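You operate a simulated robot arm through the tools that you are given. There is no shell and no other tool.

You are at the controls of a simulated robot arm. One attempt, no reset.

TASK
Set the controls near the sensor bench. At the end: the focus ring is turned to 4; the black iris dial is turned to 3; the red flag marker stands where the wiping pad stood; the wiping pad is in the white dust tray; the lock knob of the focus ring is turned to free; whatever was shut is shut again. Leave all else as you found it, and nothing knocked over.

Only the result counts: the job must be done as asked and must still hold three seconds after the hand-in. Knocking over, shifting, dropping, spilling or breaking anything else fails it.

THE ROBOT
A 7-joint arm with a two-finger gripper, fixed in place. Base frame: the origin is on the floor under the middle of its stand, x ahead of it, y to its left, z up; the work surface is at about z = 850. Readings come in mm, rad, newtons and seconds.
With the tool pointing down near the work surface it reaches from about 340 to 720 mm from the base axis. Its first joint turns from -1.152 to 1.152 rad. Payload 2.45 kg.
The TCP is the grasp point between the finger pads, 26 mm short of the fingertips. In the tool frame z runs along the fingers and y along their closing line. The gripper opens to 96 mm; its body begins 69 mm behind the TCP.
Orientation is that of the tool frame in the base frame, as [roll, pitch, yaw] about the fixed x, y, z axes, in that order (R = Rz(yaw) Ry(pitch) Rx(roll)). With the fingers straight down and closing along the base's y, the tool's x points along the base's -x, its y along +y and its z along -z.

THE INTERFACE
- The arm moves only by the tool send_rows. Its argument "plan" is a list that holds one entry, the list of rows, each a list of 7 numbers: the gripper command, from -1 (fully open) to 1 (shut), values between in proportion, then the shift along the tool's x, y, z in cm, then the turn, a rotation vector about the tool's x, y, z in rad. In form: [[[hand, tx, ty, tz, wx, wy, wz], ...]]. A call has 1 to 20 rows; each row shifts and turns the commanded pose from where the row before left it, along the tool's axes as they then stand. Each row takes 0.2 s and may step no farther than 50 mm and 0.15 rad from the row before; otherwise, or with a gripper value out of range, the whole call is refused. Where a pose cannot be reached the arm comes as near as it can. A force on the tool above 40 N (or 10 N above the force at the start of the call, whichever is more), or a blocked arm, ends the call early, and 0.2 s more pass. Each finger travels about 50 mm/s and halts on what it meets, pressing with about 41 N; the grip force reading is that of the motor and also rises with nothing between the fingers. The clock runs only during rows and for 0.2 s after the last one: add rows that do not move to give the fingers time. The reply holds the time, the measured pose of the TCP, the force on the tool along the base axes, the opening and the grip force, in the units named above and with some noise, with the torque about the TCP (base axes, N m) and any sound that the robot's microphone picked up.
- Cameras (640 x 400 px; columns grow to the right, rows downward): "scene" is fixed at [155.3, -391.3, 1409.3]; the picture's right is [0.84, -0.55, 0.00], its down [-0.38, -0.58, -0.72] and it looks along [0.40, 0.60, -0.69] (base axes); focal length 317 px, centre (320, 200). "wrist" rides on the gripper at [82, 3, -98] in the tool frame; the picture's right is [-0.04, 1.00, 0.00], its down [-0.73, -0.03, -0.68] and it looks along [-0.68, -0.03, 0.73] (tool axes); focal length 256 px, centre (320, 200). There is no depth. A picture from a camera that has moved, and an enlarged one, comes with that camera's place and axes in the base frame and with its lens.
- get_image(camera): a new picture of that camera. The clock stands still meanwhile.
- close_up(camera, box): a new picture of the part [left, top, right, bottom] of that camera's present view, enlarged. The clock stands still meanwhile.
- close_job(): hands the job in; it is judged then, once.

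Nothing tells you positions but the pictures and the camera data. Unless the task says otherwise, let go and move clear before handing in.

The tools are called by a JSON object that holds its "op" and its "data". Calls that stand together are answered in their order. send_rows: Moves the arm, as the interface text tells. Its arguments: {"type":"object","properties":{"plan":{"type":"array","items":{"type":"array","items":{"type":"array","items":{"type":"number"}}}}},"required":["plan"]} The other tools are called the same way: get_image (camera) takes a picture; close_up (camera, box) takes an enlarged picture of a part of a camera's view; close_job () hands the job in.

At the start:

```text
t: 0.0
tool_pos: [454.0, -7.5, 1104.8]
tcp_rot: [-3.142, 0.001, -3.141]
contact_force: [-0.3, 0.5, -0.3]
moment: [0.02, 0.01, -0.01]
finger_gap: 96.0
grip_force: 0.1
```

scene: 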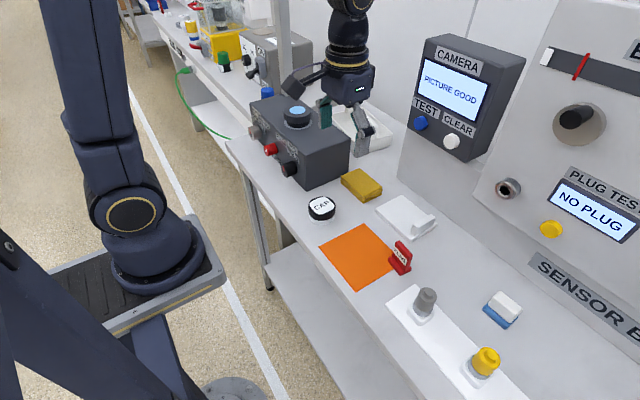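
wrist: 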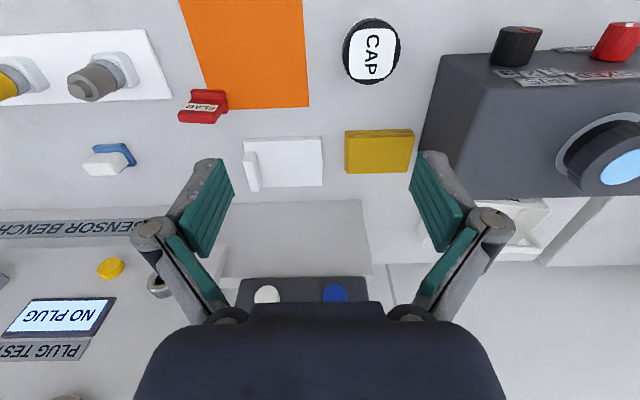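

I see a sensor bench with a dark camera box (knobs on front, a lens on top), a yellow block, a white item with a handle, a cap, an orange cloth, a red flag, and other items. I'll look closer before moving.

{"op": "close_up", "data": {"camera": "scene", "box": [230, 70, 390, 200]}}

{"op": "close_up", "data": {"camera": "scene", "box": [300, 150, 540, 300]}}

{"op": "close_up", "data": {"camera": "scene", "box": [400, 20, 640, 170]}}

{"op": "close_up", "data": {"camera": "wrist", "box": [420, 0, 640, 140]}}

{"op": "close_up", "data": {"camera": "wrist", "box": [400, 120, 640, 270]}}

{"op": "close_up", "data": {"camera": "wrist", "box": [60, 60, 300, 210]}}

```text
3.08 times, centred on (310, 135) of scene
camera zoom: at [155.3, -391.3, 1409.3], right [0.84, -0.55, 0.0], down [-0.38, -0.58, -0.72], along [0.4, 0.6, -0.69], focal length 976 px, centre (351, 400)
```

zoom: 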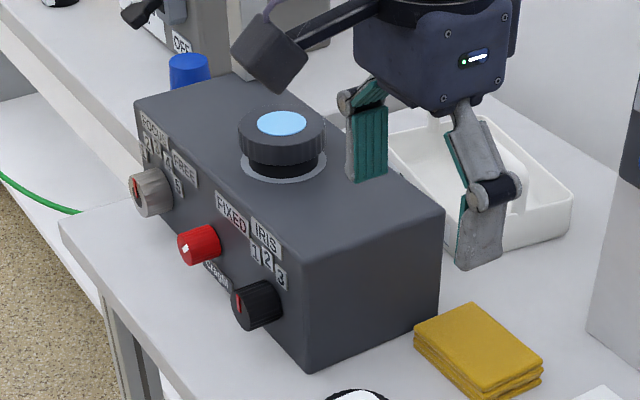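

```text
2.67 times, centred on (420, 225) of scene
camera zoom: at [155.3, -391.3, 1409.3], right [0.84, -0.55, 0.0], down [-0.38, -0.58, -0.72], along [0.4, 0.6, -0.69], focal length 846 px, centre (53, 133)
```

zoom: 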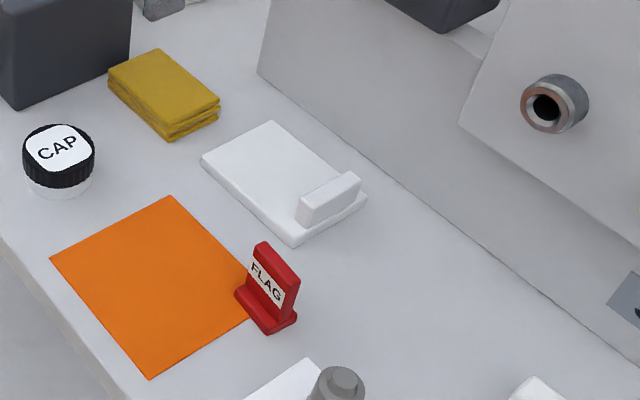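

```text
2.67 times, centred on (520, 95) of scene
camera zoom: at [155.3, -391.3, 1409.3], right [0.84, -0.55, 0.0], down [-0.38, -0.58, -0.72], along [0.4, 0.6, -0.69], focal length 846 px, centre (-213, 480)
```

zoom: 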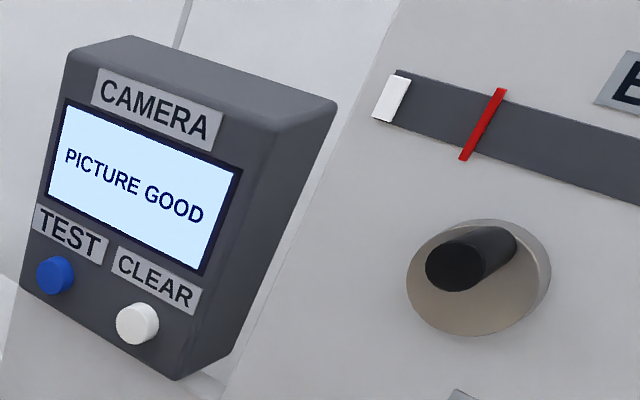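

```text
2.86 times, centred on (530, 70) of wrist
camera zoom: at [371.6, -3.5, 1203.3], right [0.04, 1.0, 0.0], down [0.73, -0.03, 0.68], along [0.68, -0.03, -0.73], focal length 731 px, centre (-280, 571)
```

zoom: 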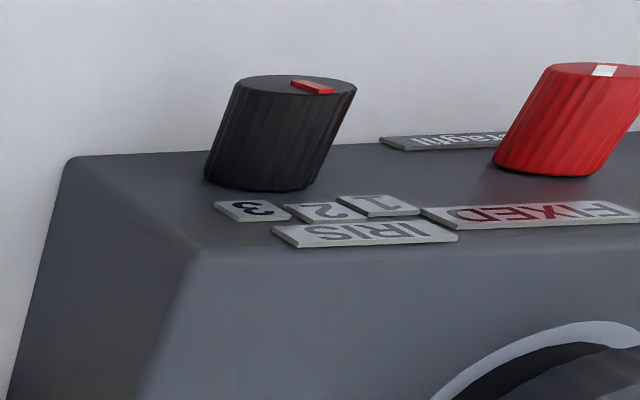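

```text
2.67 times, centred on (520, 195) of wrist
camera zoom: at [371.6, -3.5, 1203.3], right [0.04, 1.0, 0.0], down [0.73, -0.03, 0.68], along [0.68, -0.03, -0.73], focal length 683 px, centre (-213, 213)
```

zoom: 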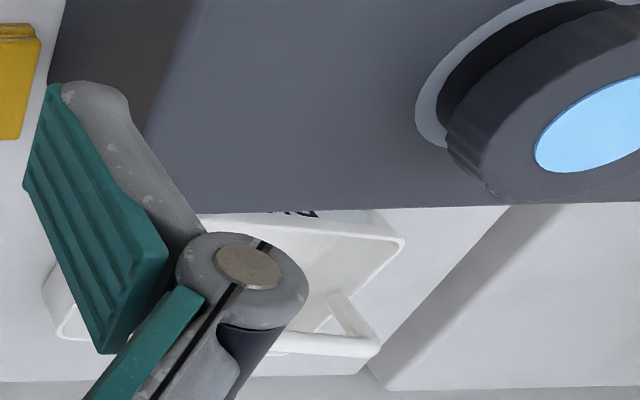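

```text
2.67 times, centred on (180, 135) of wrist
camera zoom: at [371.6, -3.5, 1203.3], right [0.04, 1.0, 0.0], down [0.73, -0.03, 0.68], along [0.68, -0.03, -0.73], focal length 683 px, centre (693, 373)
```

zoom: 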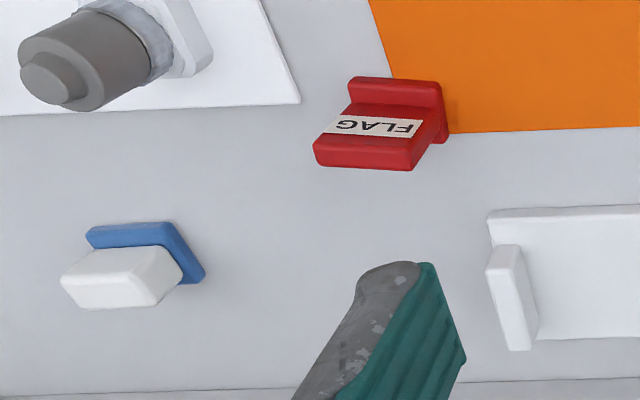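

The labels on the box are too small to read here. I'll enlarge the scene further around the knobs and the tray.

{"op": "close_up", "data": {"camera": "scene", "box": [245, 90, 315, 180]}}

{"op": "close_up", "data": {"camera": "scene", "box": [320, 90, 400, 160]}}

{"op": "close_up", "data": {"camera": "scene", "box": [380, 240, 540, 400]}}

{"op": "close_up", "data": {"camera": "scene", "box": [370, 180, 450, 250]}}

{"op": "close_up", "data": {"camera": "wrist", "box": [220, 100, 430, 210]}}

{"op": "close_up", "data": {"camera": "scene", "box": [150, 0, 310, 100]}}

```text
4.44 times, centred on (280, 135) of scene
camera zoom: at [155.3, -391.3, 1409.3], right [0.84, -0.55, 0.0], down [-0.38, -0.58, -0.72], along [0.4, 0.6, -0.69], focal length 1410 px, centre (498, 489)
```

zoom: 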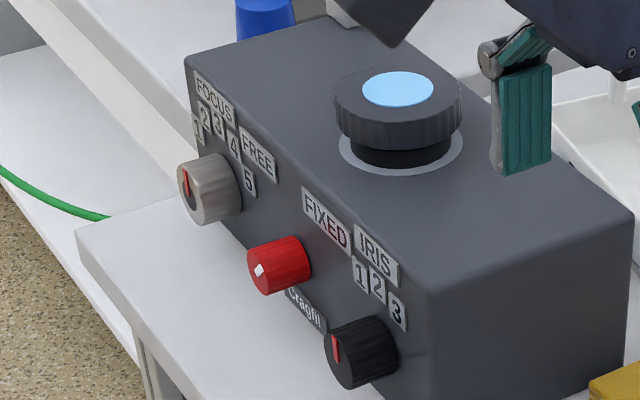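

```text
5.71 times, centred on (360, 125) of scene
camera zoom: at [155.3, -391.3, 1409.3], right [0.84, -0.55, 0.0], down [-0.38, -0.58, -0.72], along [0.4, 0.6, -0.69], focal length 1813 px, centre (91, 629)
```

zoom: 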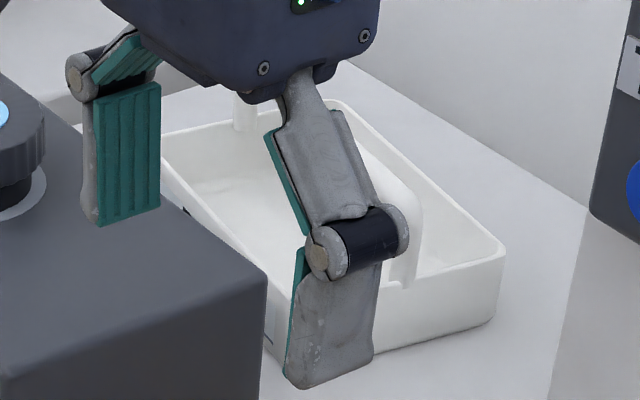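

```text
2.50 times, centred on (460, 320) of scene
camera zoom: at [155.3, -391.3, 1409.3], right [0.84, -0.55, 0.0], down [-0.38, -0.58, -0.72], along [0.4, 0.6, -0.69], focal length 793 px, centre (-30, -100)
```

zoom: 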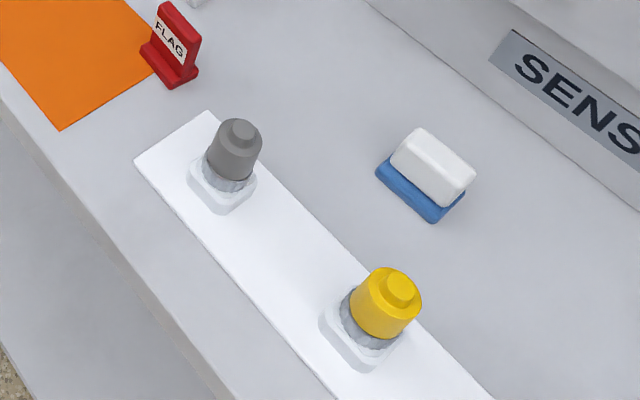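

```text
5.71 times, centred on (410, 215) of scene
camera zoom: at [155.3, -391.3, 1409.3], right [0.84, -0.55, 0.0], down [-0.38, -0.58, -0.72], along [0.4, 0.6, -0.69], focal length 1813 px, centre (-194, 114)
```

zoom: 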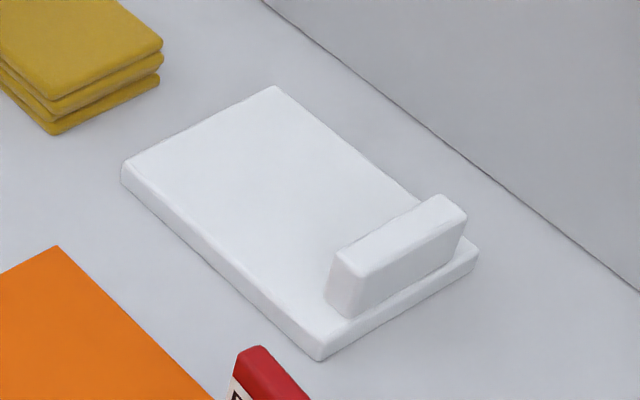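

```text
3.05 times, centred on (325, 155) of wrist
camera zoom: at [371.6, -3.5, 1203.3], right [0.04, 1.0, 0.0], down [0.73, -0.03, 0.68], along [0.68, -0.03, -0.73], focal length 780 px, centre (305, 337)
```

zoom: 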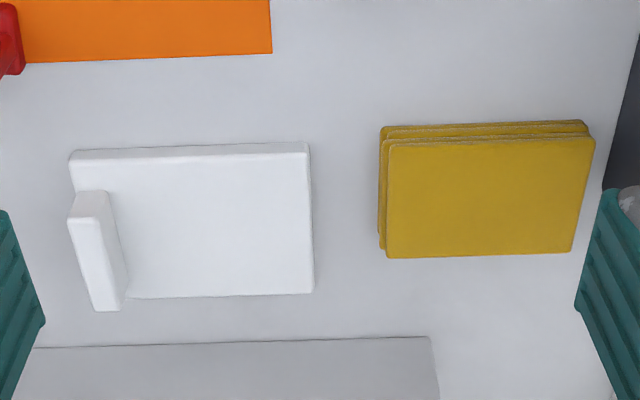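

```text
4.00 times, centred on (230, 50) of scene
camera zoom: at [155.3, -391.3, 1409.3], right [0.84, -0.55, 0.0], down [-0.38, -0.58, -0.72], along [0.4, 0.6, -0.69], focal length 1269 px, centre (680, 800)
```

zoom: 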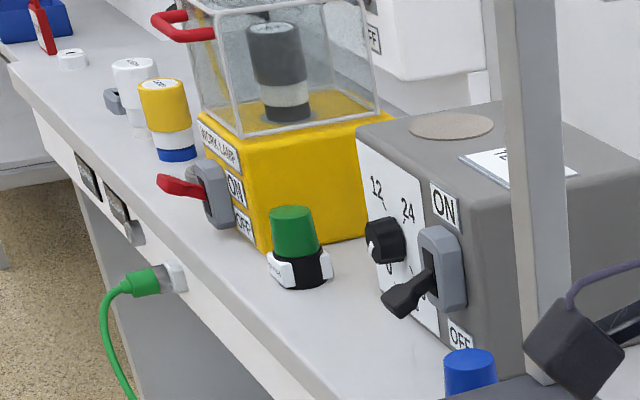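

The front face of the dark box carries FOCUS (1–5), a red FREE/FIXED lock knob and IRIS (1–3). I'll move the arm toward the box and back a bit, so the wrist camera sees that face and the tray behind it.

{"op": "send_rows", "data": {"plan": [[[-1, 2.2, 3.7, 0, 0, 0, 0], [-1, 2.2, 3.7, 0, 0, 0, 0], [-1, 2.2, 3.7, 0, 0, 0, 0], [-1, 2.2, 3.7, 0, 0, 0, 0], [-1, 0, 0, 0, 0, 0, 0]]]}}

{"op": "get_image", "data": {"camera": "wrist"}}

{"op": "get_image", "data": {"camera": "scene"}}

```text
t: 1.2
tool_pos: [364.4, 140.2, 1104.5]
tcp_rot: [-3.141, 0.0, 3.141]
contact_force: [0.4, 0.1, 0.2]
moment: [-0.01, 0.01, -0.02]
finger_gap: 96.0
grip_force: 0.0
```

```text
taken
camera wrist: at [281.3, 145.3, 1202.1], right [0.04, 1.0, 0.0], down [0.73, -0.03, 0.68], along [0.68, -0.03, -0.73], focal length 256 px, centre (320, 200)
```

wrist: 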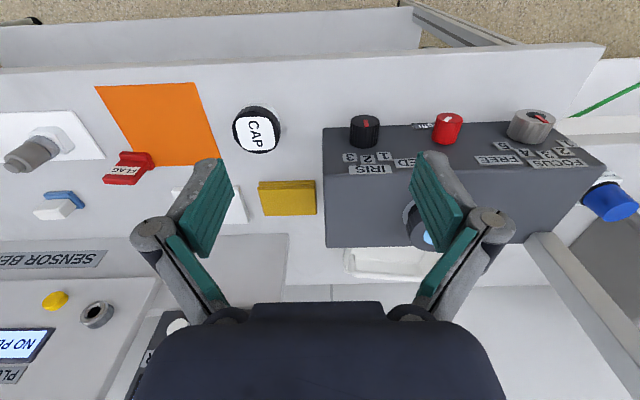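

```text
taken
```

scene: 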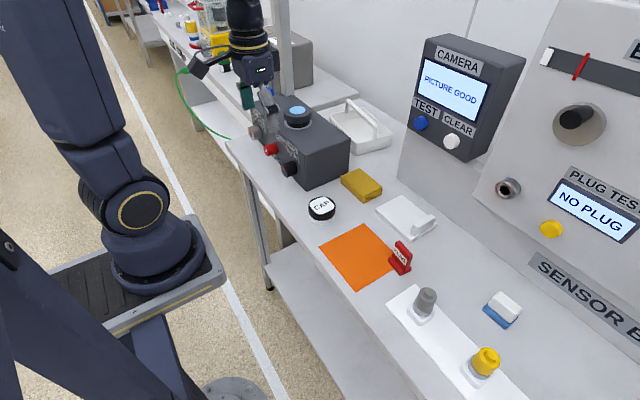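

{"op": "close_up", "data": {"camera": "scene", "box": [310, 80, 410, 170]}}

{"op": "close_up", "data": {"camera": "wrist", "box": [320, 90, 480, 190]}}

{"op": "close_up", "data": {"camera": "wrist", "box": [420, 90, 620, 220]}}

{"op": "close_up", "data": {"camera": "scene", "box": [270, 90, 330, 140]}}

```text
4.44 times, centred on (360, 125) of scene
camera zoom: at [155.3, -391.3, 1409.3], right [0.84, -0.55, 0.0], down [-0.38, -0.58, -0.72], along [0.4, 0.6, -0.69], focal length 1410 px, centre (142, 533)
```

zoom: 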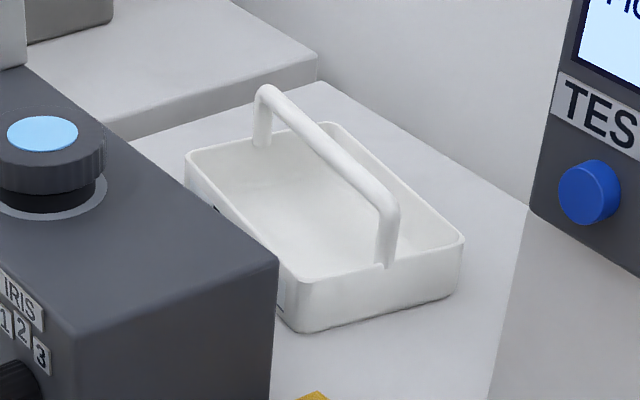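

```text
4.00 times, centred on (400, 140) of wrist
camera zoom: at [281.3, 145.3, 1202.1], right [0.04, 1.0, 0.0], down [0.73, -0.03, 0.68], along [0.68, -0.03, -0.73], focal length 1024 px, centre (0, 440)
```

zoom: 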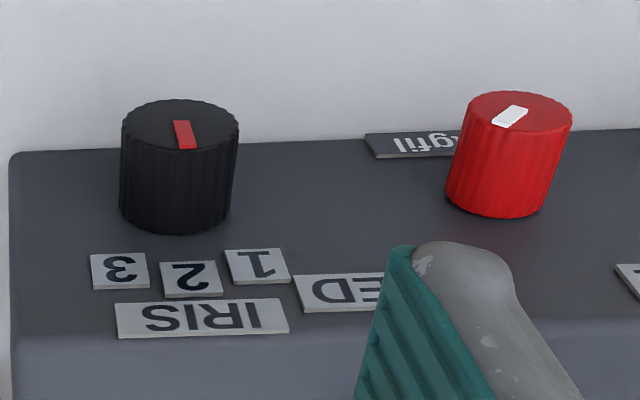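

```text
3.08 times, centred on (520, 155) of wrist
camera zoom: at [281.3, 145.3, 1202.1], right [0.04, 1.0, 0.0], down [0.73, -0.03, 0.68], along [0.68, -0.03, -0.73], focal length 788 px, centre (-295, 338)
```

zoom: 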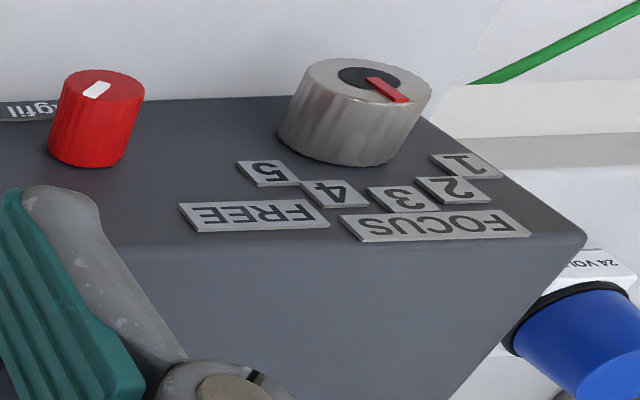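

```text
8.00 times, centred on (300, 115) of scene
camera zoom: at [155.3, -391.3, 1409.3], right [0.84, -0.55, 0.0], down [-0.38, -0.58, -0.72], along [0.4, 0.6, -0.69], focal length 2538 px, centre (480, 880)
```

zoom: 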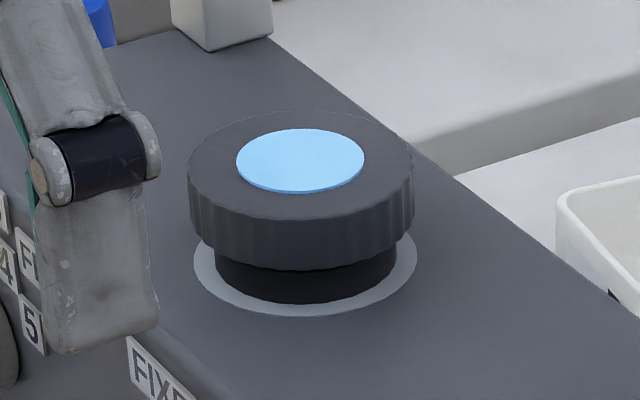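

The focus knob sits near 2, the lock mark points to FIXED, and the iris mark is near 1–2. Next I need closer views of the plate with the grip block, the yellow stack, the blue/white block and the handled tray, to tell which is the pad and which is the dust tray.

{"op": "send_rows", "data": {"plan": [[[-1, -1, -4.0, 2.5, 0, 0, 0], [-1, -1, -4.0, 2.5, 0, 0, 0], [-1, -1, -4.0, 2.5, 0, 0, 0], [-1, -1, -4.0, 0, 0, 0, 0], [-1, -1, -4, 0, 0, 0, 0], [-1, 0, 0, 0, 0, 0, 0]]]}}

{"op": "get_image", "data": {"camera": "wrist"}}

```text
t: 2.6
tool_pos: [416.7, -60.0, 1028.8]
tcp_rot: [-3.141, 0.001, -3.142]
contact_force: [1.0, 0.1, -0.1]
moment: [-0.01, -0.02, 0.03]
finger_gap: 96.2
grip_force: 0.1
```

```text
taken
camera wrist: at [334.4, -56.0, 1126.6], right [0.04, 1.0, 0.0], down [0.73, -0.03, 0.68], along [0.68, -0.03, -0.73], focal length 256 px, centre (320, 200)
```

wrist: 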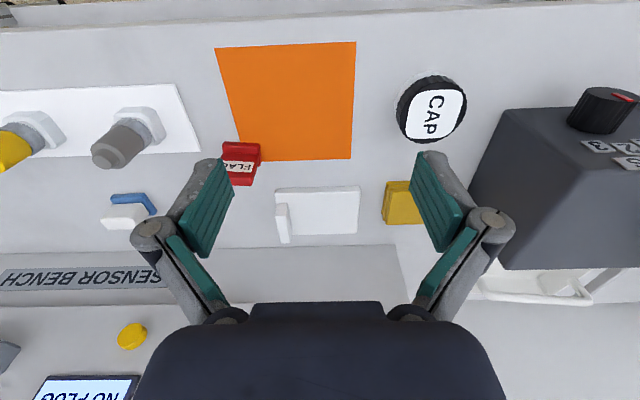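

{"op": "close_up", "data": {"camera": "wrist", "box": [260, 170, 380, 250]}}

{"op": "close_up", "data": {"camera": "wrist", "box": [90, 130, 270, 250]}}

{"op": "close_up", "data": {"camera": "wrist", "box": [440, 200, 640, 320]}}

{"op": "close_up", "data": {"camera": "wrist", "box": [380, 60, 480, 150]}}

{"op": "close_up", "data": {"camera": "wrist", "box": [200, 30, 380, 190]}}

```text
5.00 times, centred on (320, 210) of wrist
camera zoom: at [334.4, -56.0, 1126.6], right [0.04, 1.0, 0.0], down [0.73, -0.03, 0.68], along [0.68, -0.03, -0.73], focal length 1280 px, centre (320, 150)
```

zoom: 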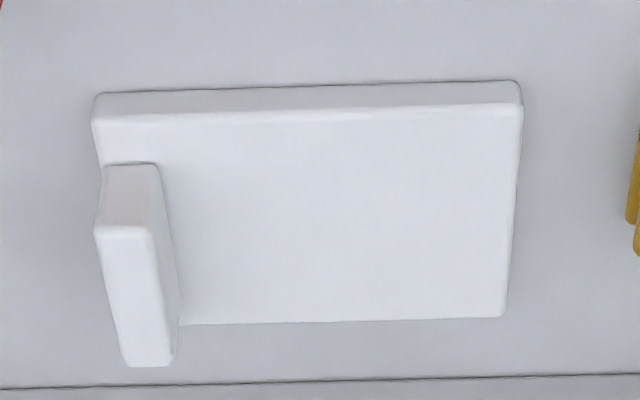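

```text
3.33 times, centred on (180, 190) of wrist
camera zoom: at [334.4, -56.0, 1126.6], right [0.04, 1.0, 0.0], down [0.73, -0.03, 0.68], along [0.68, -0.03, -0.73], focal length 853 px, centre (787, 233)
```

zoom: 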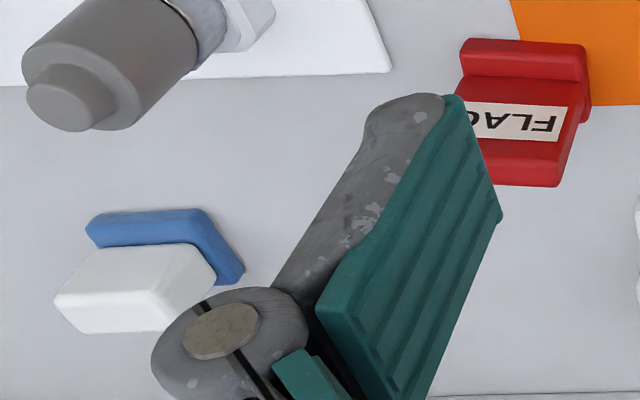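

```text
3.20 times, centred on (540, 260) of wrist
camera zoom: at [334.4, -56.0, 1126.6], right [0.04, 1.0, 0.0], down [0.73, -0.03, 0.68], along [0.68, -0.03, -0.73], focal length 819 px, centre (-384, 8)
```

zoom: 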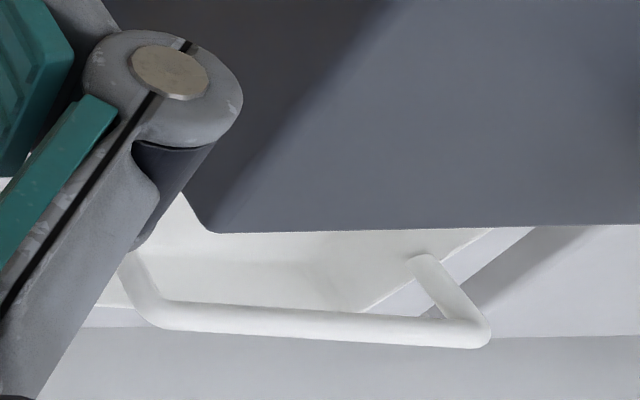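

```text
4.44 times, centred on (430, 105) of wrist
camera zoom: at [334.4, -56.0, 1126.6], right [0.04, 1.0, 0.0], down [0.73, -0.03, 0.68], along [0.68, -0.03, -0.73], focal length 1138 px, centre (-169, 622)
```

zoom: 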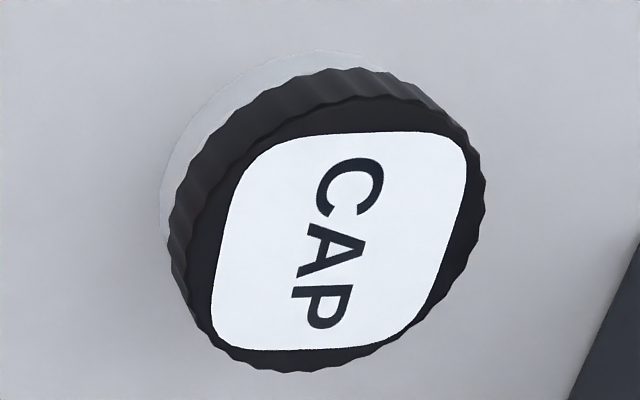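

```text
2.50 times, centred on (290, 110) of wrist
camera zoom: at [334.4, -56.0, 1126.6], right [0.04, 1.0, 0.0], down [0.73, -0.03, 0.68], along [0.68, -0.03, -0.73], focal length 640 px, centre (395, 425)
```

zoom: 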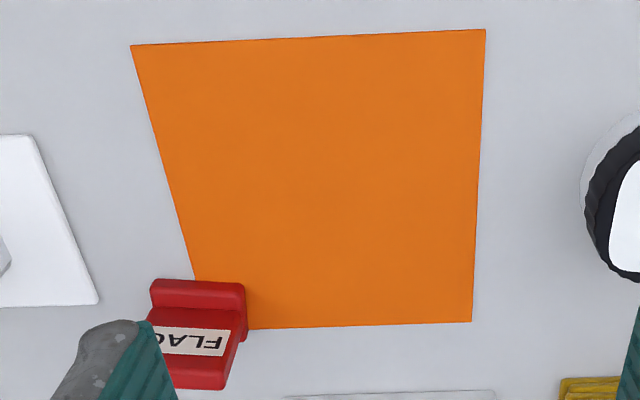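

The white plate with a block at one end looks like a lid, and a handled white tray sits behind the dark box, at the far edge of reach. I'll turn the wrist to look along the gap behind the box and try to read the tray's label.

{"op": "send_rows", "data": {"plan": [[[-1, -2.88, 2.4, -1.02, 0, 0, 0], [-1, -2.88, 2.4, -1.02, 0, 0, 0], [-1, -2.88, 2.4, -1.02, 0, 0, 0], [-1, -2.88, 2.4, -1.02, 0, 0, 0], [-1, -2.88, 2.4, -1.02, 0, 0, 0], [-1, 0, 0, 0, 0, 0, -0.15], [-1, 0, 0, 0, 0, 0, -0.15], [-1, 0, 0, 0, 0, 0, -0.15], [-1, 0, 0, 0, 0, 0, -0.15], [-1, 0, 0, 0, 0, 0, -0.15], [-1, 0, 0, 0, 0, 0, -0.15], [-1, 0, 0, 0, 0, 0, -0.15], [-1, 0, 0, 0, 0, 0, 0]]]}}

{"op": "get_image", "data": {"camera": "wrist"}}

```text
t: 5.4
tool_pos: [560.2, 60.0, 1081.6]
tcp_rot: [3.141, 0.0, -2.087]
contact_force: [0.5, -0.6, -1.1]
moment: [-0.05, 0.03, -0.01]
finger_gap: 96.0
grip_force: 0.0
```

```text
taken
camera wrist: at [515.8, -7.9, 1179.2], right [-0.85, 0.53, 0.0], down [0.39, 0.62, 0.68], along [0.36, 0.58, -0.73], focal length 256 px, centre (320, 200)
```

wrist: 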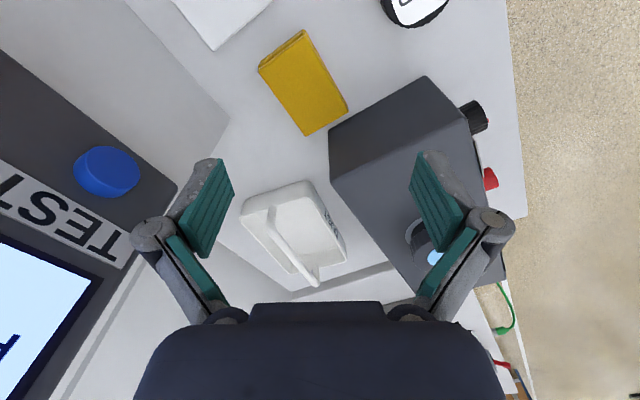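

{"op": "close_up", "data": {"camera": "wrist", "box": [230, 170, 380, 300]}}

{"op": "close_up", "data": {"camera": "wrist", "box": [240, 20, 480, 200]}}

{"op": "close_up", "data": {"camera": "wrist", "box": [310, 200, 350, 270]}}

```text
3.08 times, centred on (305, 235) of wrist
camera zoom: at [515.8, -7.9, 1179.2], right [-0.85, 0.53, 0.0], down [0.39, 0.62, 0.68], along [0.36, 0.58, -0.73], focal length 788 px, centre (366, 92)
```

zoom: 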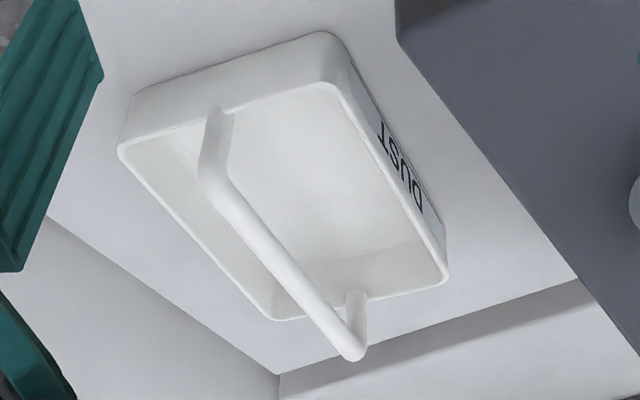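

```text
2.22 times, centred on (360, 110) of wrist
camera zoom: at [515.8, -7.9, 1179.2], right [-0.85, 0.53, 0.0], down [0.39, 0.62, 0.68], along [0.36, 0.58, -0.73], focal length 569 px, centre (231, 400)
```

zoom: 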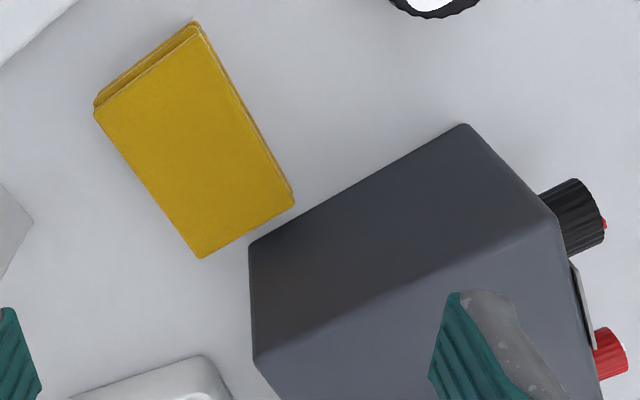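

```text
5.71 times, centred on (330, 235) of wrist
camera zoom: at [515.8, -7.9, 1179.2], right [-0.85, 0.53, 0.0], down [0.39, 0.62, 0.68], along [0.36, 0.58, -0.73], focal length 1463 px, centre (263, 0)
```

zoom: 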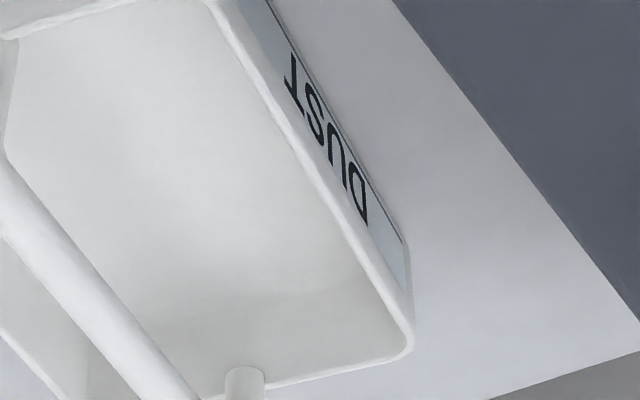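

The handled tray reads "DUST", so that is the dust tray. The wiping pad is probably the small block with a blue pad and white grip, or the yellow folded stack, so I'll look at the blue/white one up close.

{"op": "send_rows", "data": {"plan": [[[-1, 0, 0, 0, 0, 0, 0.15], [-1, 0, 0, 0, 0, 0, 0.15], [-1, 0, 0, 0, 0, 0, 0.15], [-1, 0, 0, 0, 0, 0, 0.15], [-1, 0, 0, 0, 0, 0, 0.15], [-1, 0, 0, 0, 0, 0, 0.15], [-1, 0, 0, 0, 0, 0, 0.15], [-1, 1.22, -4.33, 0.89, 0, 0, 0], [-1, 1.22, -4.33, 0.89, 0, 0, 0], [-1, 1.22, -4.33, 0.89, 0, 0, 0], [-1, 1.22, -4.33, 0.89, 0, 0, 0], [-1, 1.22, -4.33, 0.89, 0, 0, 0], [-1, 1.22, -4.33, 0.89, 0, 0, 0], [-1, 1.22, -4.33, 0.89, 0, 0, 0], [-1, 1.22, -4.33, 0.89, 0, 0, 0], [-1, 1.22, -4.33, 0.89, 0, 0, 0], [-1, 0, 0, 0, 0, 0, 0]]]}}

{"op": "get_image", "data": {"camera": "wrist"}}

{"op": "get_image", "data": {"camera": "scene"}}

```text
t: 9.0
tool_pos: [448.6, -330.6, 1001.3]
tcp_rot: [-3.141, 0.0, 3.141]
contact_force: [0.6, 0.2, 1.0]
moment: [-0.03, 0.03, 0.03]
finger_gap: 96.2
grip_force: 0.0
```

```text
taken
camera wrist: at [365.9, -325.9, 1099.2], right [0.04, 1.0, 0.0], down [0.73, -0.03, 0.68], along [0.68, -0.03, -0.73], focal length 256 px, centre (320, 200)
```

wrist: 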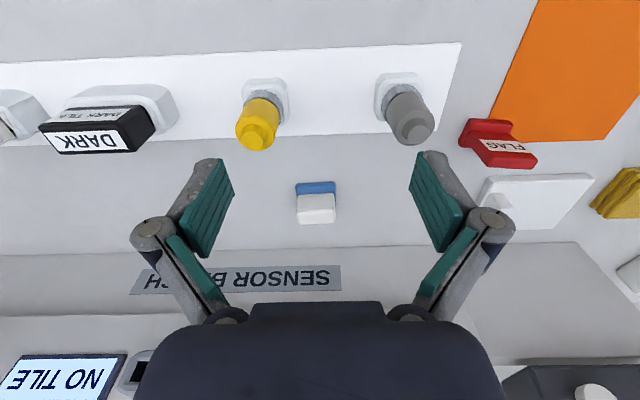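

```text
taken
```

scene: 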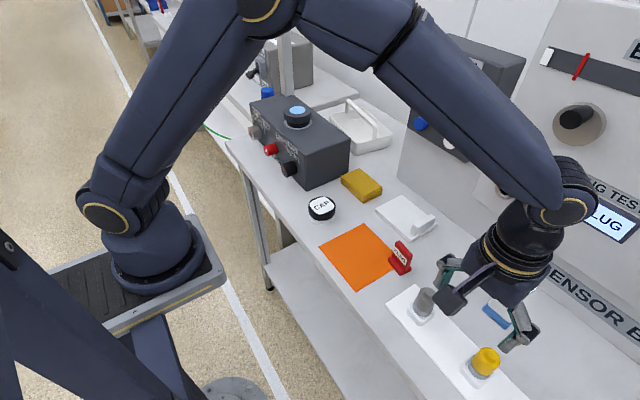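

{"op": "close_up", "data": {"camera": "wrist", "box": [270, 160, 360, 240]}}

{"op": "close_up", "data": {"camera": "wrist", "box": [0, 60, 280, 180]}}

{"op": "close_up", "data": {"camera": "wrist", "box": [440, 100, 640, 240]}}

```text
5.00 times, centred on (315, 200) of wrist
camera zoom: at [365.9, -325.9, 1099.2], right [0.04, 1.0, 0.0], down [0.73, -0.03, 0.68], along [0.68, -0.03, -0.73], focal length 1280 px, centre (345, 200)
```

zoom: 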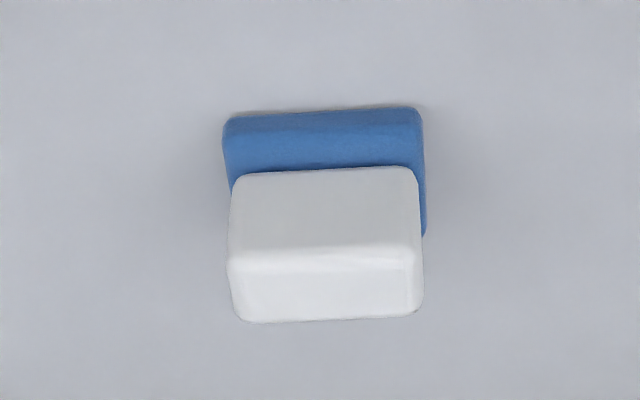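

```text
2.29 times, centred on (140, 120) of wrist
camera zoom: at [365.9, -325.9, 1099.2], right [0.04, 1.0, 0.0], down [0.73, -0.03, 0.68], along [0.68, -0.03, -0.73], focal length 585 px, centre (731, 383)
```

zoom: 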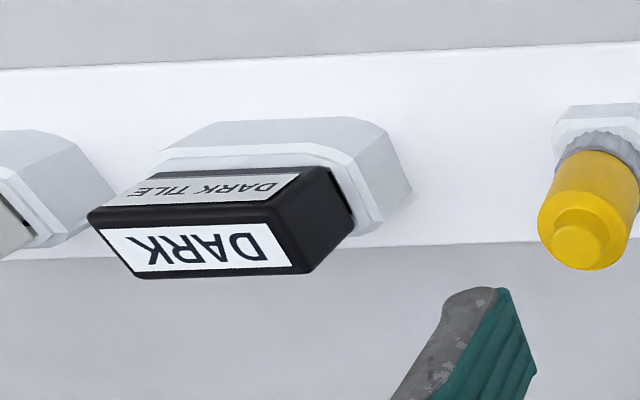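

```text
2.86 times, centred on (540, 170) of wrist
camera zoom: at [365.9, -325.9, 1099.2], right [0.04, 1.0, 0.0], down [0.73, -0.03, 0.68], along [0.68, -0.03, -0.73], focal length 731 px, centre (-309, 286)
```

zoom: 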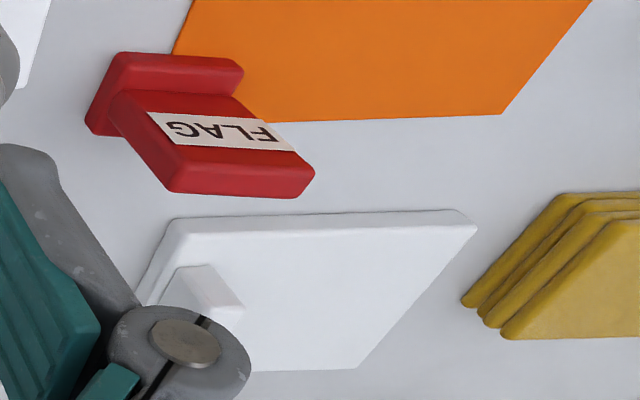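

The blue foam with a white grip block is the wiping pad, at roughly (591, -341). The yellow item is a folded cloth. I'll move above the pad and check alignment before going down.

{"op": "send_rows", "data": {"plan": [[[-1, -3.56, -0.25, 1.525, 0, 0, 0], [-1, -3.56, -0.25, 1.525, 0, 0, 0], [-1, -3.56, -0.25, 1.525, 0, 0, 0], [-1, -3.56, -0.25, 1.525, 0, 0, 0], [-1, 0, 0, 0, 0, 0, 0]]]}}

{"op": "get_image", "data": {"camera": "wrist"}}

{"op": "close_up", "data": {"camera": "scene", "box": [400, 220, 560, 380]}}

```text
t: 10.2
tool_pos: [592.9, -338.8, 941.1]
tcp_rot: [3.141, -0.002, 3.141]
contact_force: [-0.1, 0.0, 0.7]
moment: [0.0, 0.02, 0.01]
finger_gap: 96.0
grip_force: 0.0
```

```text
taken
camera wrist: at [509.8, -334.9, 1039.0], right [0.04, 1.0, 0.0], down [0.73, -0.03, 0.68], along [0.68, -0.03, -0.73], focal length 256 px, centre (320, 200)
```

wrist: 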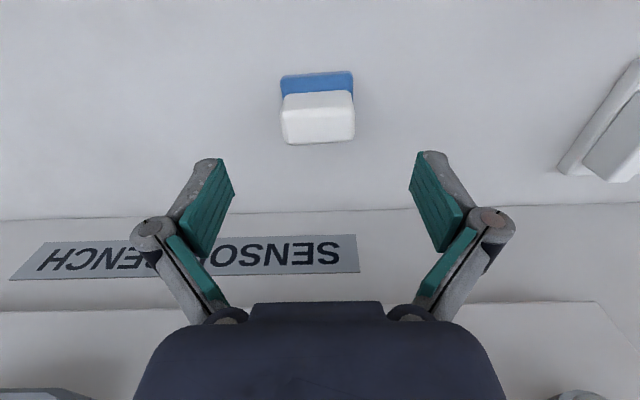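

```text
2.50 times, centred on (480, 300) of scene
camera zoom: at [155.4, -391.3, 1409.3], right [0.84, -0.55, 0.0], down [-0.38, -0.58, -0.72], along [0.4, 0.6, -0.69], focal length 793 px, centre (-80, -50)
```

zoom: 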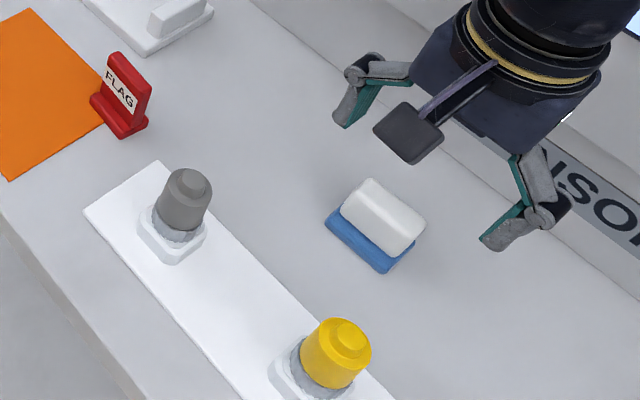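

{"op": "close_up", "data": {"camera": "wrist", "box": [260, 50, 380, 170]}}

```text
3.33 times, centred on (320, 110) of wrist
camera zoom: at [509.8, -334.9, 1039.0], right [0.04, 1.0, 0.0], down [0.73, -0.03, 0.68], along [0.68, -0.03, -0.73], focal length 853 px, centre (320, 500)
```

zoom: 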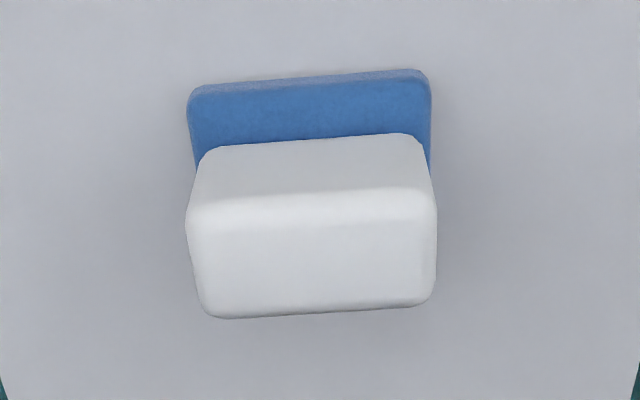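

The pad's grip block is centred at about (588, -340), with its top at z≈887. I'll descend so the fingertips stay just above the blue foam, then close on the white block.

{"op": "send_rows", "data": {"plan": [[[-1, 0.25, -0.06, 1.7, 0, 0, 0], [-1, 0.25, -0.06, 1.7, 0, 0, 0], [-1, 0, 0, 1.6, 0, 0, 0], [-1, 0, 0, 0, 0, 0, 0], [0, 0, 0, 0, 0, 0, 0], [1, 0, 0, 0, 0, 0, 0], [1, 0, 0, 0, 0, 0, 0], [1, 0, 0, 0, 0, 0, 0], [1, 0, 0, 0, 0, 0, 0], [1, 0, 0, 0, 0, 0, 0]]]}}

{"op": "get_image", "data": {"camera": "wrist"}}

```text
t: 12.4
tool_pos: [587.6, -340.6, 891.7]
tcp_rot: [3.141, 0.0, -3.141]
contact_force: [-0.2, 0.9, 2.0]
moment: [0.04, -0.03, 0.04]
finger_gap: 44.7
grip_force: 40.3
```

```text
taken
camera wrist: at [505.1, -336.4, 988.3], right [0.04, 1.0, 0.0], down [0.73, -0.03, 0.68], along [0.68, -0.03, -0.73], focal length 256 px, centre (320, 200)
```

wrist: 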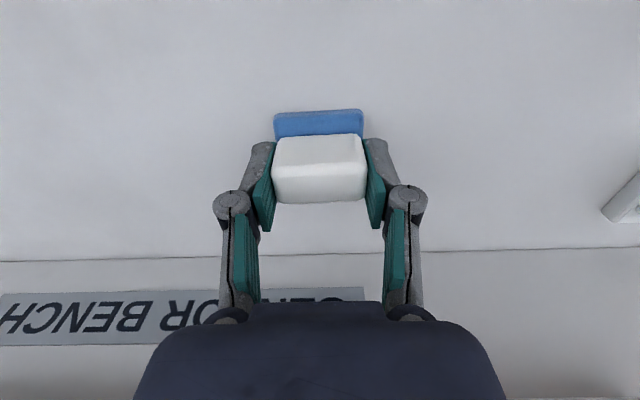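

The pad is gripped (gap 44.7 mm). I'll lift it high and carry it over toward the dust tray.

{"op": "send_rows", "data": {"plan": [[[1, 0, 0, -2, 0, 0, 0], [1, 0, 0, -4.2, 0, 0, 0], [1, 0, 0, -4.2, 0, 0, 0], [1, 0, 0, -4.2, 0, 0, 0], [1, 0, 0, -4.2, 0, 0, 0], [1, -0.2, 4.6, 0, 0, 0, 0], [1, -0.2, 4.6, 0, 0, 0, 0], [1, -0.2, 4.6, 0, 0, 0, 0], [1, -0.2, 4.6, 0, 0, 0, 0], [1, -0.2, 4.6, 0, 0, 0, 0], [1, -0.2, 4.6, 0, 0, 0, 0], [1, -0.2, 4.6, 0, 0, 0, 0], [1, -0.2, 4.6, 0, 0, 0, 0], [1, -0.2, 4.6, 0, 0, 0, 0], [1, -0.2, 4.6, 0, 0, 0, 0], [1, 0, 0, 0, 0, 0, 0]]]}}

{"op": "get_image", "data": {"camera": "wrist"}}

{"op": "get_image", "data": {"camera": "scene"}}

```text
t: 13.9
tool_pos: [588.4, -288.5, 1078.7]
tcp_rot: [-3.125, 0.004, 3.119]
contact_force: [-2.2, -7.4, -2.9]
moment: [0.84, -0.09, -0.28]
finger_gap: 44.8
grip_force: 41.2
stopped in row 7: the force on the tool passed its limit at 70 N (the readings are from after the stop); the commanded pose is now the measured one
```

```text
taken
camera wrist: at [505.4, -280.6, 1176.3], right [0.06, 1.0, -0.02], down [0.73, -0.04, 0.68], along [0.68, -0.06, -0.73], focal length 256 px, centre (320, 200)
```

wrist: 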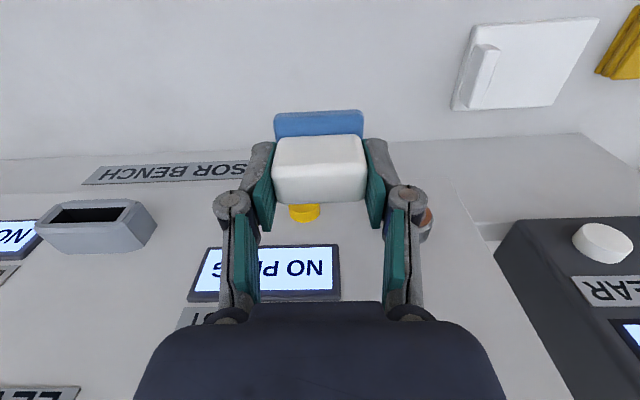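

```text
taken
```

scene: 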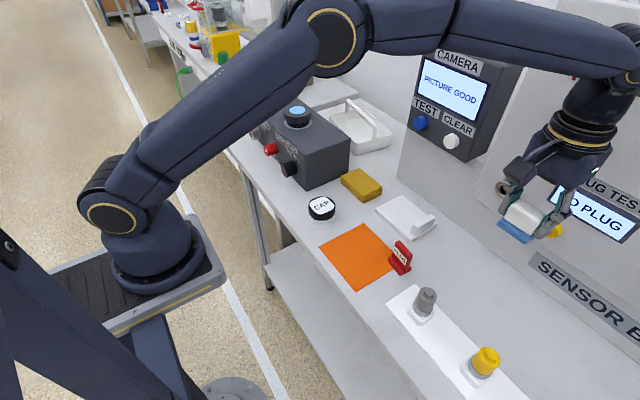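

The hand met something protruding from the slanted panel (70 N), probably the black cylinder on the bench. I'll back away from the panel first and then check whether anything shifted.

{"op": "send_rows", "data": {"plan": [[[1, 0.5, -2.0, 0, 0, 0, 0], [1, 4, -1, 0, 0, 0, 0], [1, 4.5, 0, 0, 0, 0, 0], [1, 4.5, 0, 0, 0, 0, 0], [1, 0, 0, 0, 0, 0, 0]]]}}

{"op": "get_image", "data": {"camera": "scene"}}

{"op": "close_up", "data": {"camera": "scene", "box": [400, 20, 640, 170]}}

{"op": "get_image", "data": {"camera": "wrist"}}

```text
t: 15.1
tool_pos: [453.7, -315.2, 1078.9]
tcp_rot: [-3.125, 0.007, 3.123]
contact_force: [0.1, 0.1, 0.1]
moment: [0.01, -0.02, 0.0]
finger_gap: 44.7
grip_force: 41.2
```

```text
taken
```

scene: 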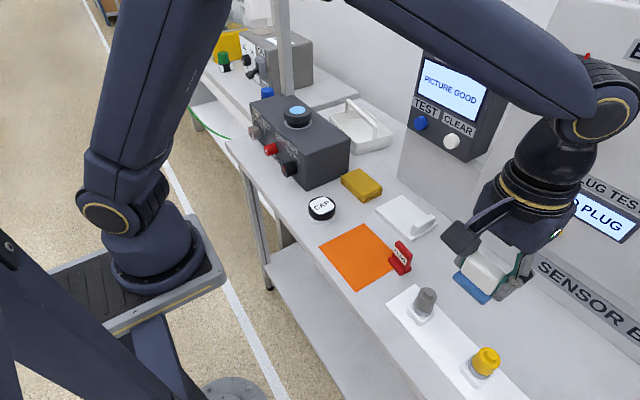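

```text
2.67 times, centred on (520, 95) of scene
camera zoom: at [155.3, -391.3, 1409.3], right [0.84, -0.55, 0.0], down [-0.38, -0.58, -0.72], along [0.4, 0.6, -0.69], focal length 846 px, centre (-213, 480)
```

zoom: 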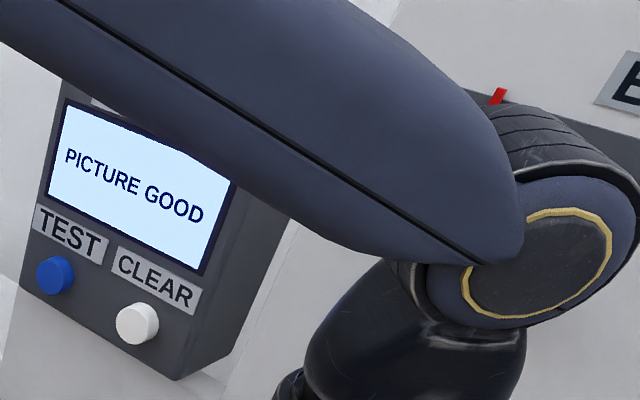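

```text
taken
camera wrist: at [370.3, -307.7, 1176.1], right [0.06, 1.0, -0.02], down [0.73, -0.03, 0.68], along [0.68, -0.05, -0.73], focal length 256 px, centre (320, 200)
```

wrist: 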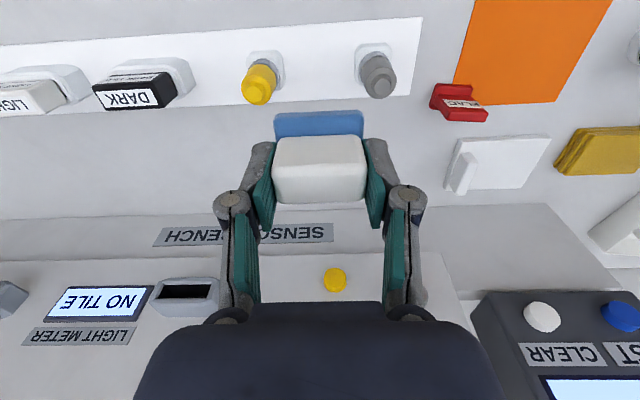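

The pad is still held and I'm clear of the panel. I'll carry it along at x≈455, well away from the panel, and straighten the small tilt.

{"op": "send_rows", "data": {"plan": [[[1, 0, 0, 0, -0.0166, -0.007, -0.0186], [1, 0, 4.7, 0, 0, 0, 0], [1, 0, 4.7, 0, 0, 0, 0], [1, 0, 4.7, 0, 0, 0, 0], [1, 0, 4.7, 0, 0, 0, 0], [1, 0, 4.7, 0, 0, 0, 0], [1, 0, 4.7, 0, 0, 0, 0], [1, 0, 4.7, 0, 0, 0, 0], [1, 0, 4.7, 0, 0, 0, 0], [1, 0, 4.7, 0, 0, 0, 0], [1, 0, 4.7, 0, 0, 0, 0], [1, 0, 0, 0, 0, 0, 0]]]}}

{"op": "get_image", "data": {"camera": "scene"}}

{"op": "close_up", "data": {"camera": "scene", "box": [400, 20, 640, 170]}}

{"op": "get_image", "data": {"camera": "wrist"}}

```text
t: 17.7
tool_pos: [453.7, 155.7, 1080.6]
tcp_rot: [-3.139, 0.012, 3.14]
contact_force: [1.0, 1.3, 0.6]
moment: [0.0, -0.01, -0.01]
finger_gap: 44.6
grip_force: 40.8
```

```text
taken
```

scene: 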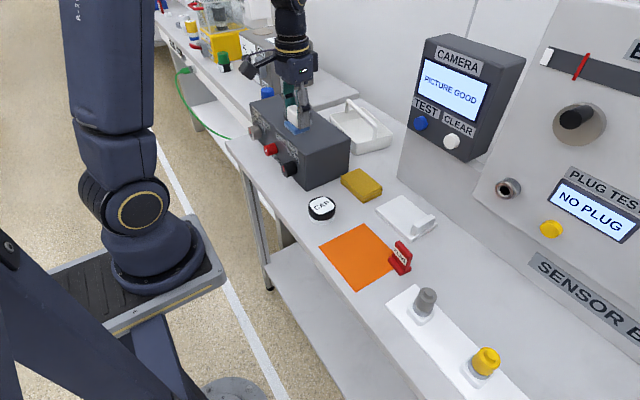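

```text
2.67 times, centred on (520, 95) of scene
camera zoom: at [155.4, -391.3, 1409.3], right [0.84, -0.55, 0.0], down [-0.38, -0.58, -0.72], along [0.4, 0.6, -0.69], focal length 846 px, centre (-213, 480)
```

zoom: 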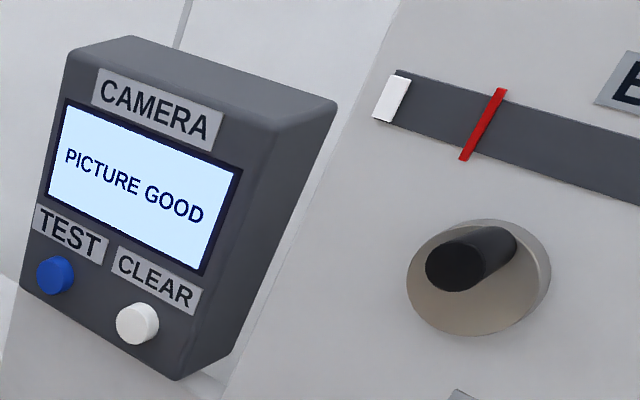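

```text
taken
camera wrist: at [370.1, 159.5, 1175.5], right [0.04, 1.0, 0.0], down [0.72, -0.03, 0.69], along [0.69, -0.03, -0.72], focal length 256 px, centre (320, 200)
```

wrist: 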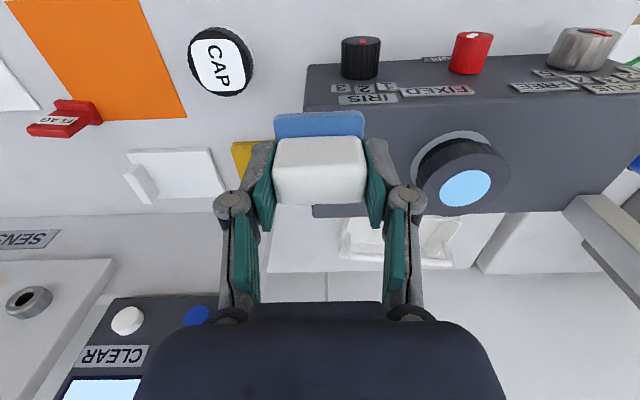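

The black cylinder and the slider look unchanged from the first picture. Now I'll carry the pad over the back of the box toward the tray, staying high and clear of the CAMERA monitor.

{"op": "send_rows", "data": {"plan": [[[1, -3.72, 1.5, 0, 0, -0.006, 0], [1, -3.72, 1.5, 0, 0, -0.006, 0], [1, -3.72, 1.5, 0, 0, 0, 0], [1, -3.72, 1.5, 0, 0, 0, 0], [1, -3.72, 1.5, 0, 0, 0, 0], [1, 0, 0, 0, 0, 0, 0]]]}}

{"op": "get_image", "data": {"camera": "wrist"}}

{"op": "get_image", "data": {"camera": "scene"}}

```text
t: 18.5
tool_pos: [552.2, 165.9, 1081.7]
tcp_rot: [-3.115, 0.013, 3.097]
contact_force: [-0.6, 0.1, -0.7]
moment: [0.0, 0.03, 0.02]
finger_gap: 44.8
grip_force: 40.9
stopped in row 3: the force on the tool passed its limit at 78 N (the readings are from after the stop); the commanded pose is now the measured one
```

```text
taken
camera wrist: at [467.9, 177.2, 1177.7], right [0.09, 1.0, -0.02], down [0.72, -0.04, 0.69], along [0.69, -0.08, -0.72], focal length 256 px, centre (320, 200)
```

wrist: 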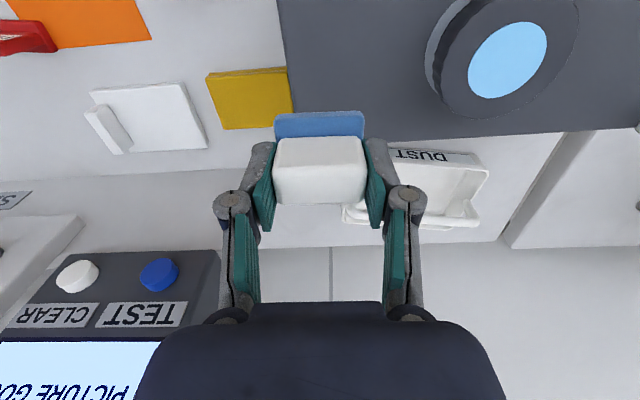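

```text
taken
```

scene: 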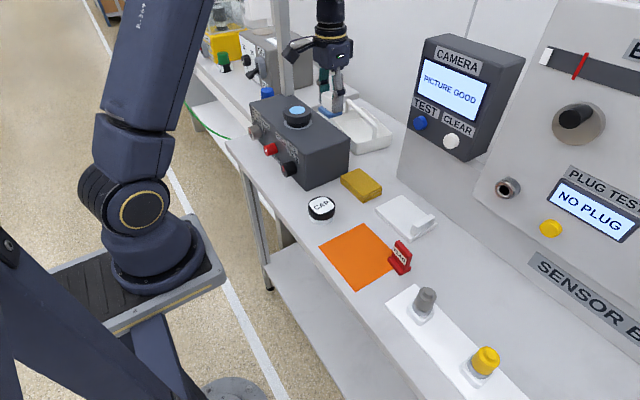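

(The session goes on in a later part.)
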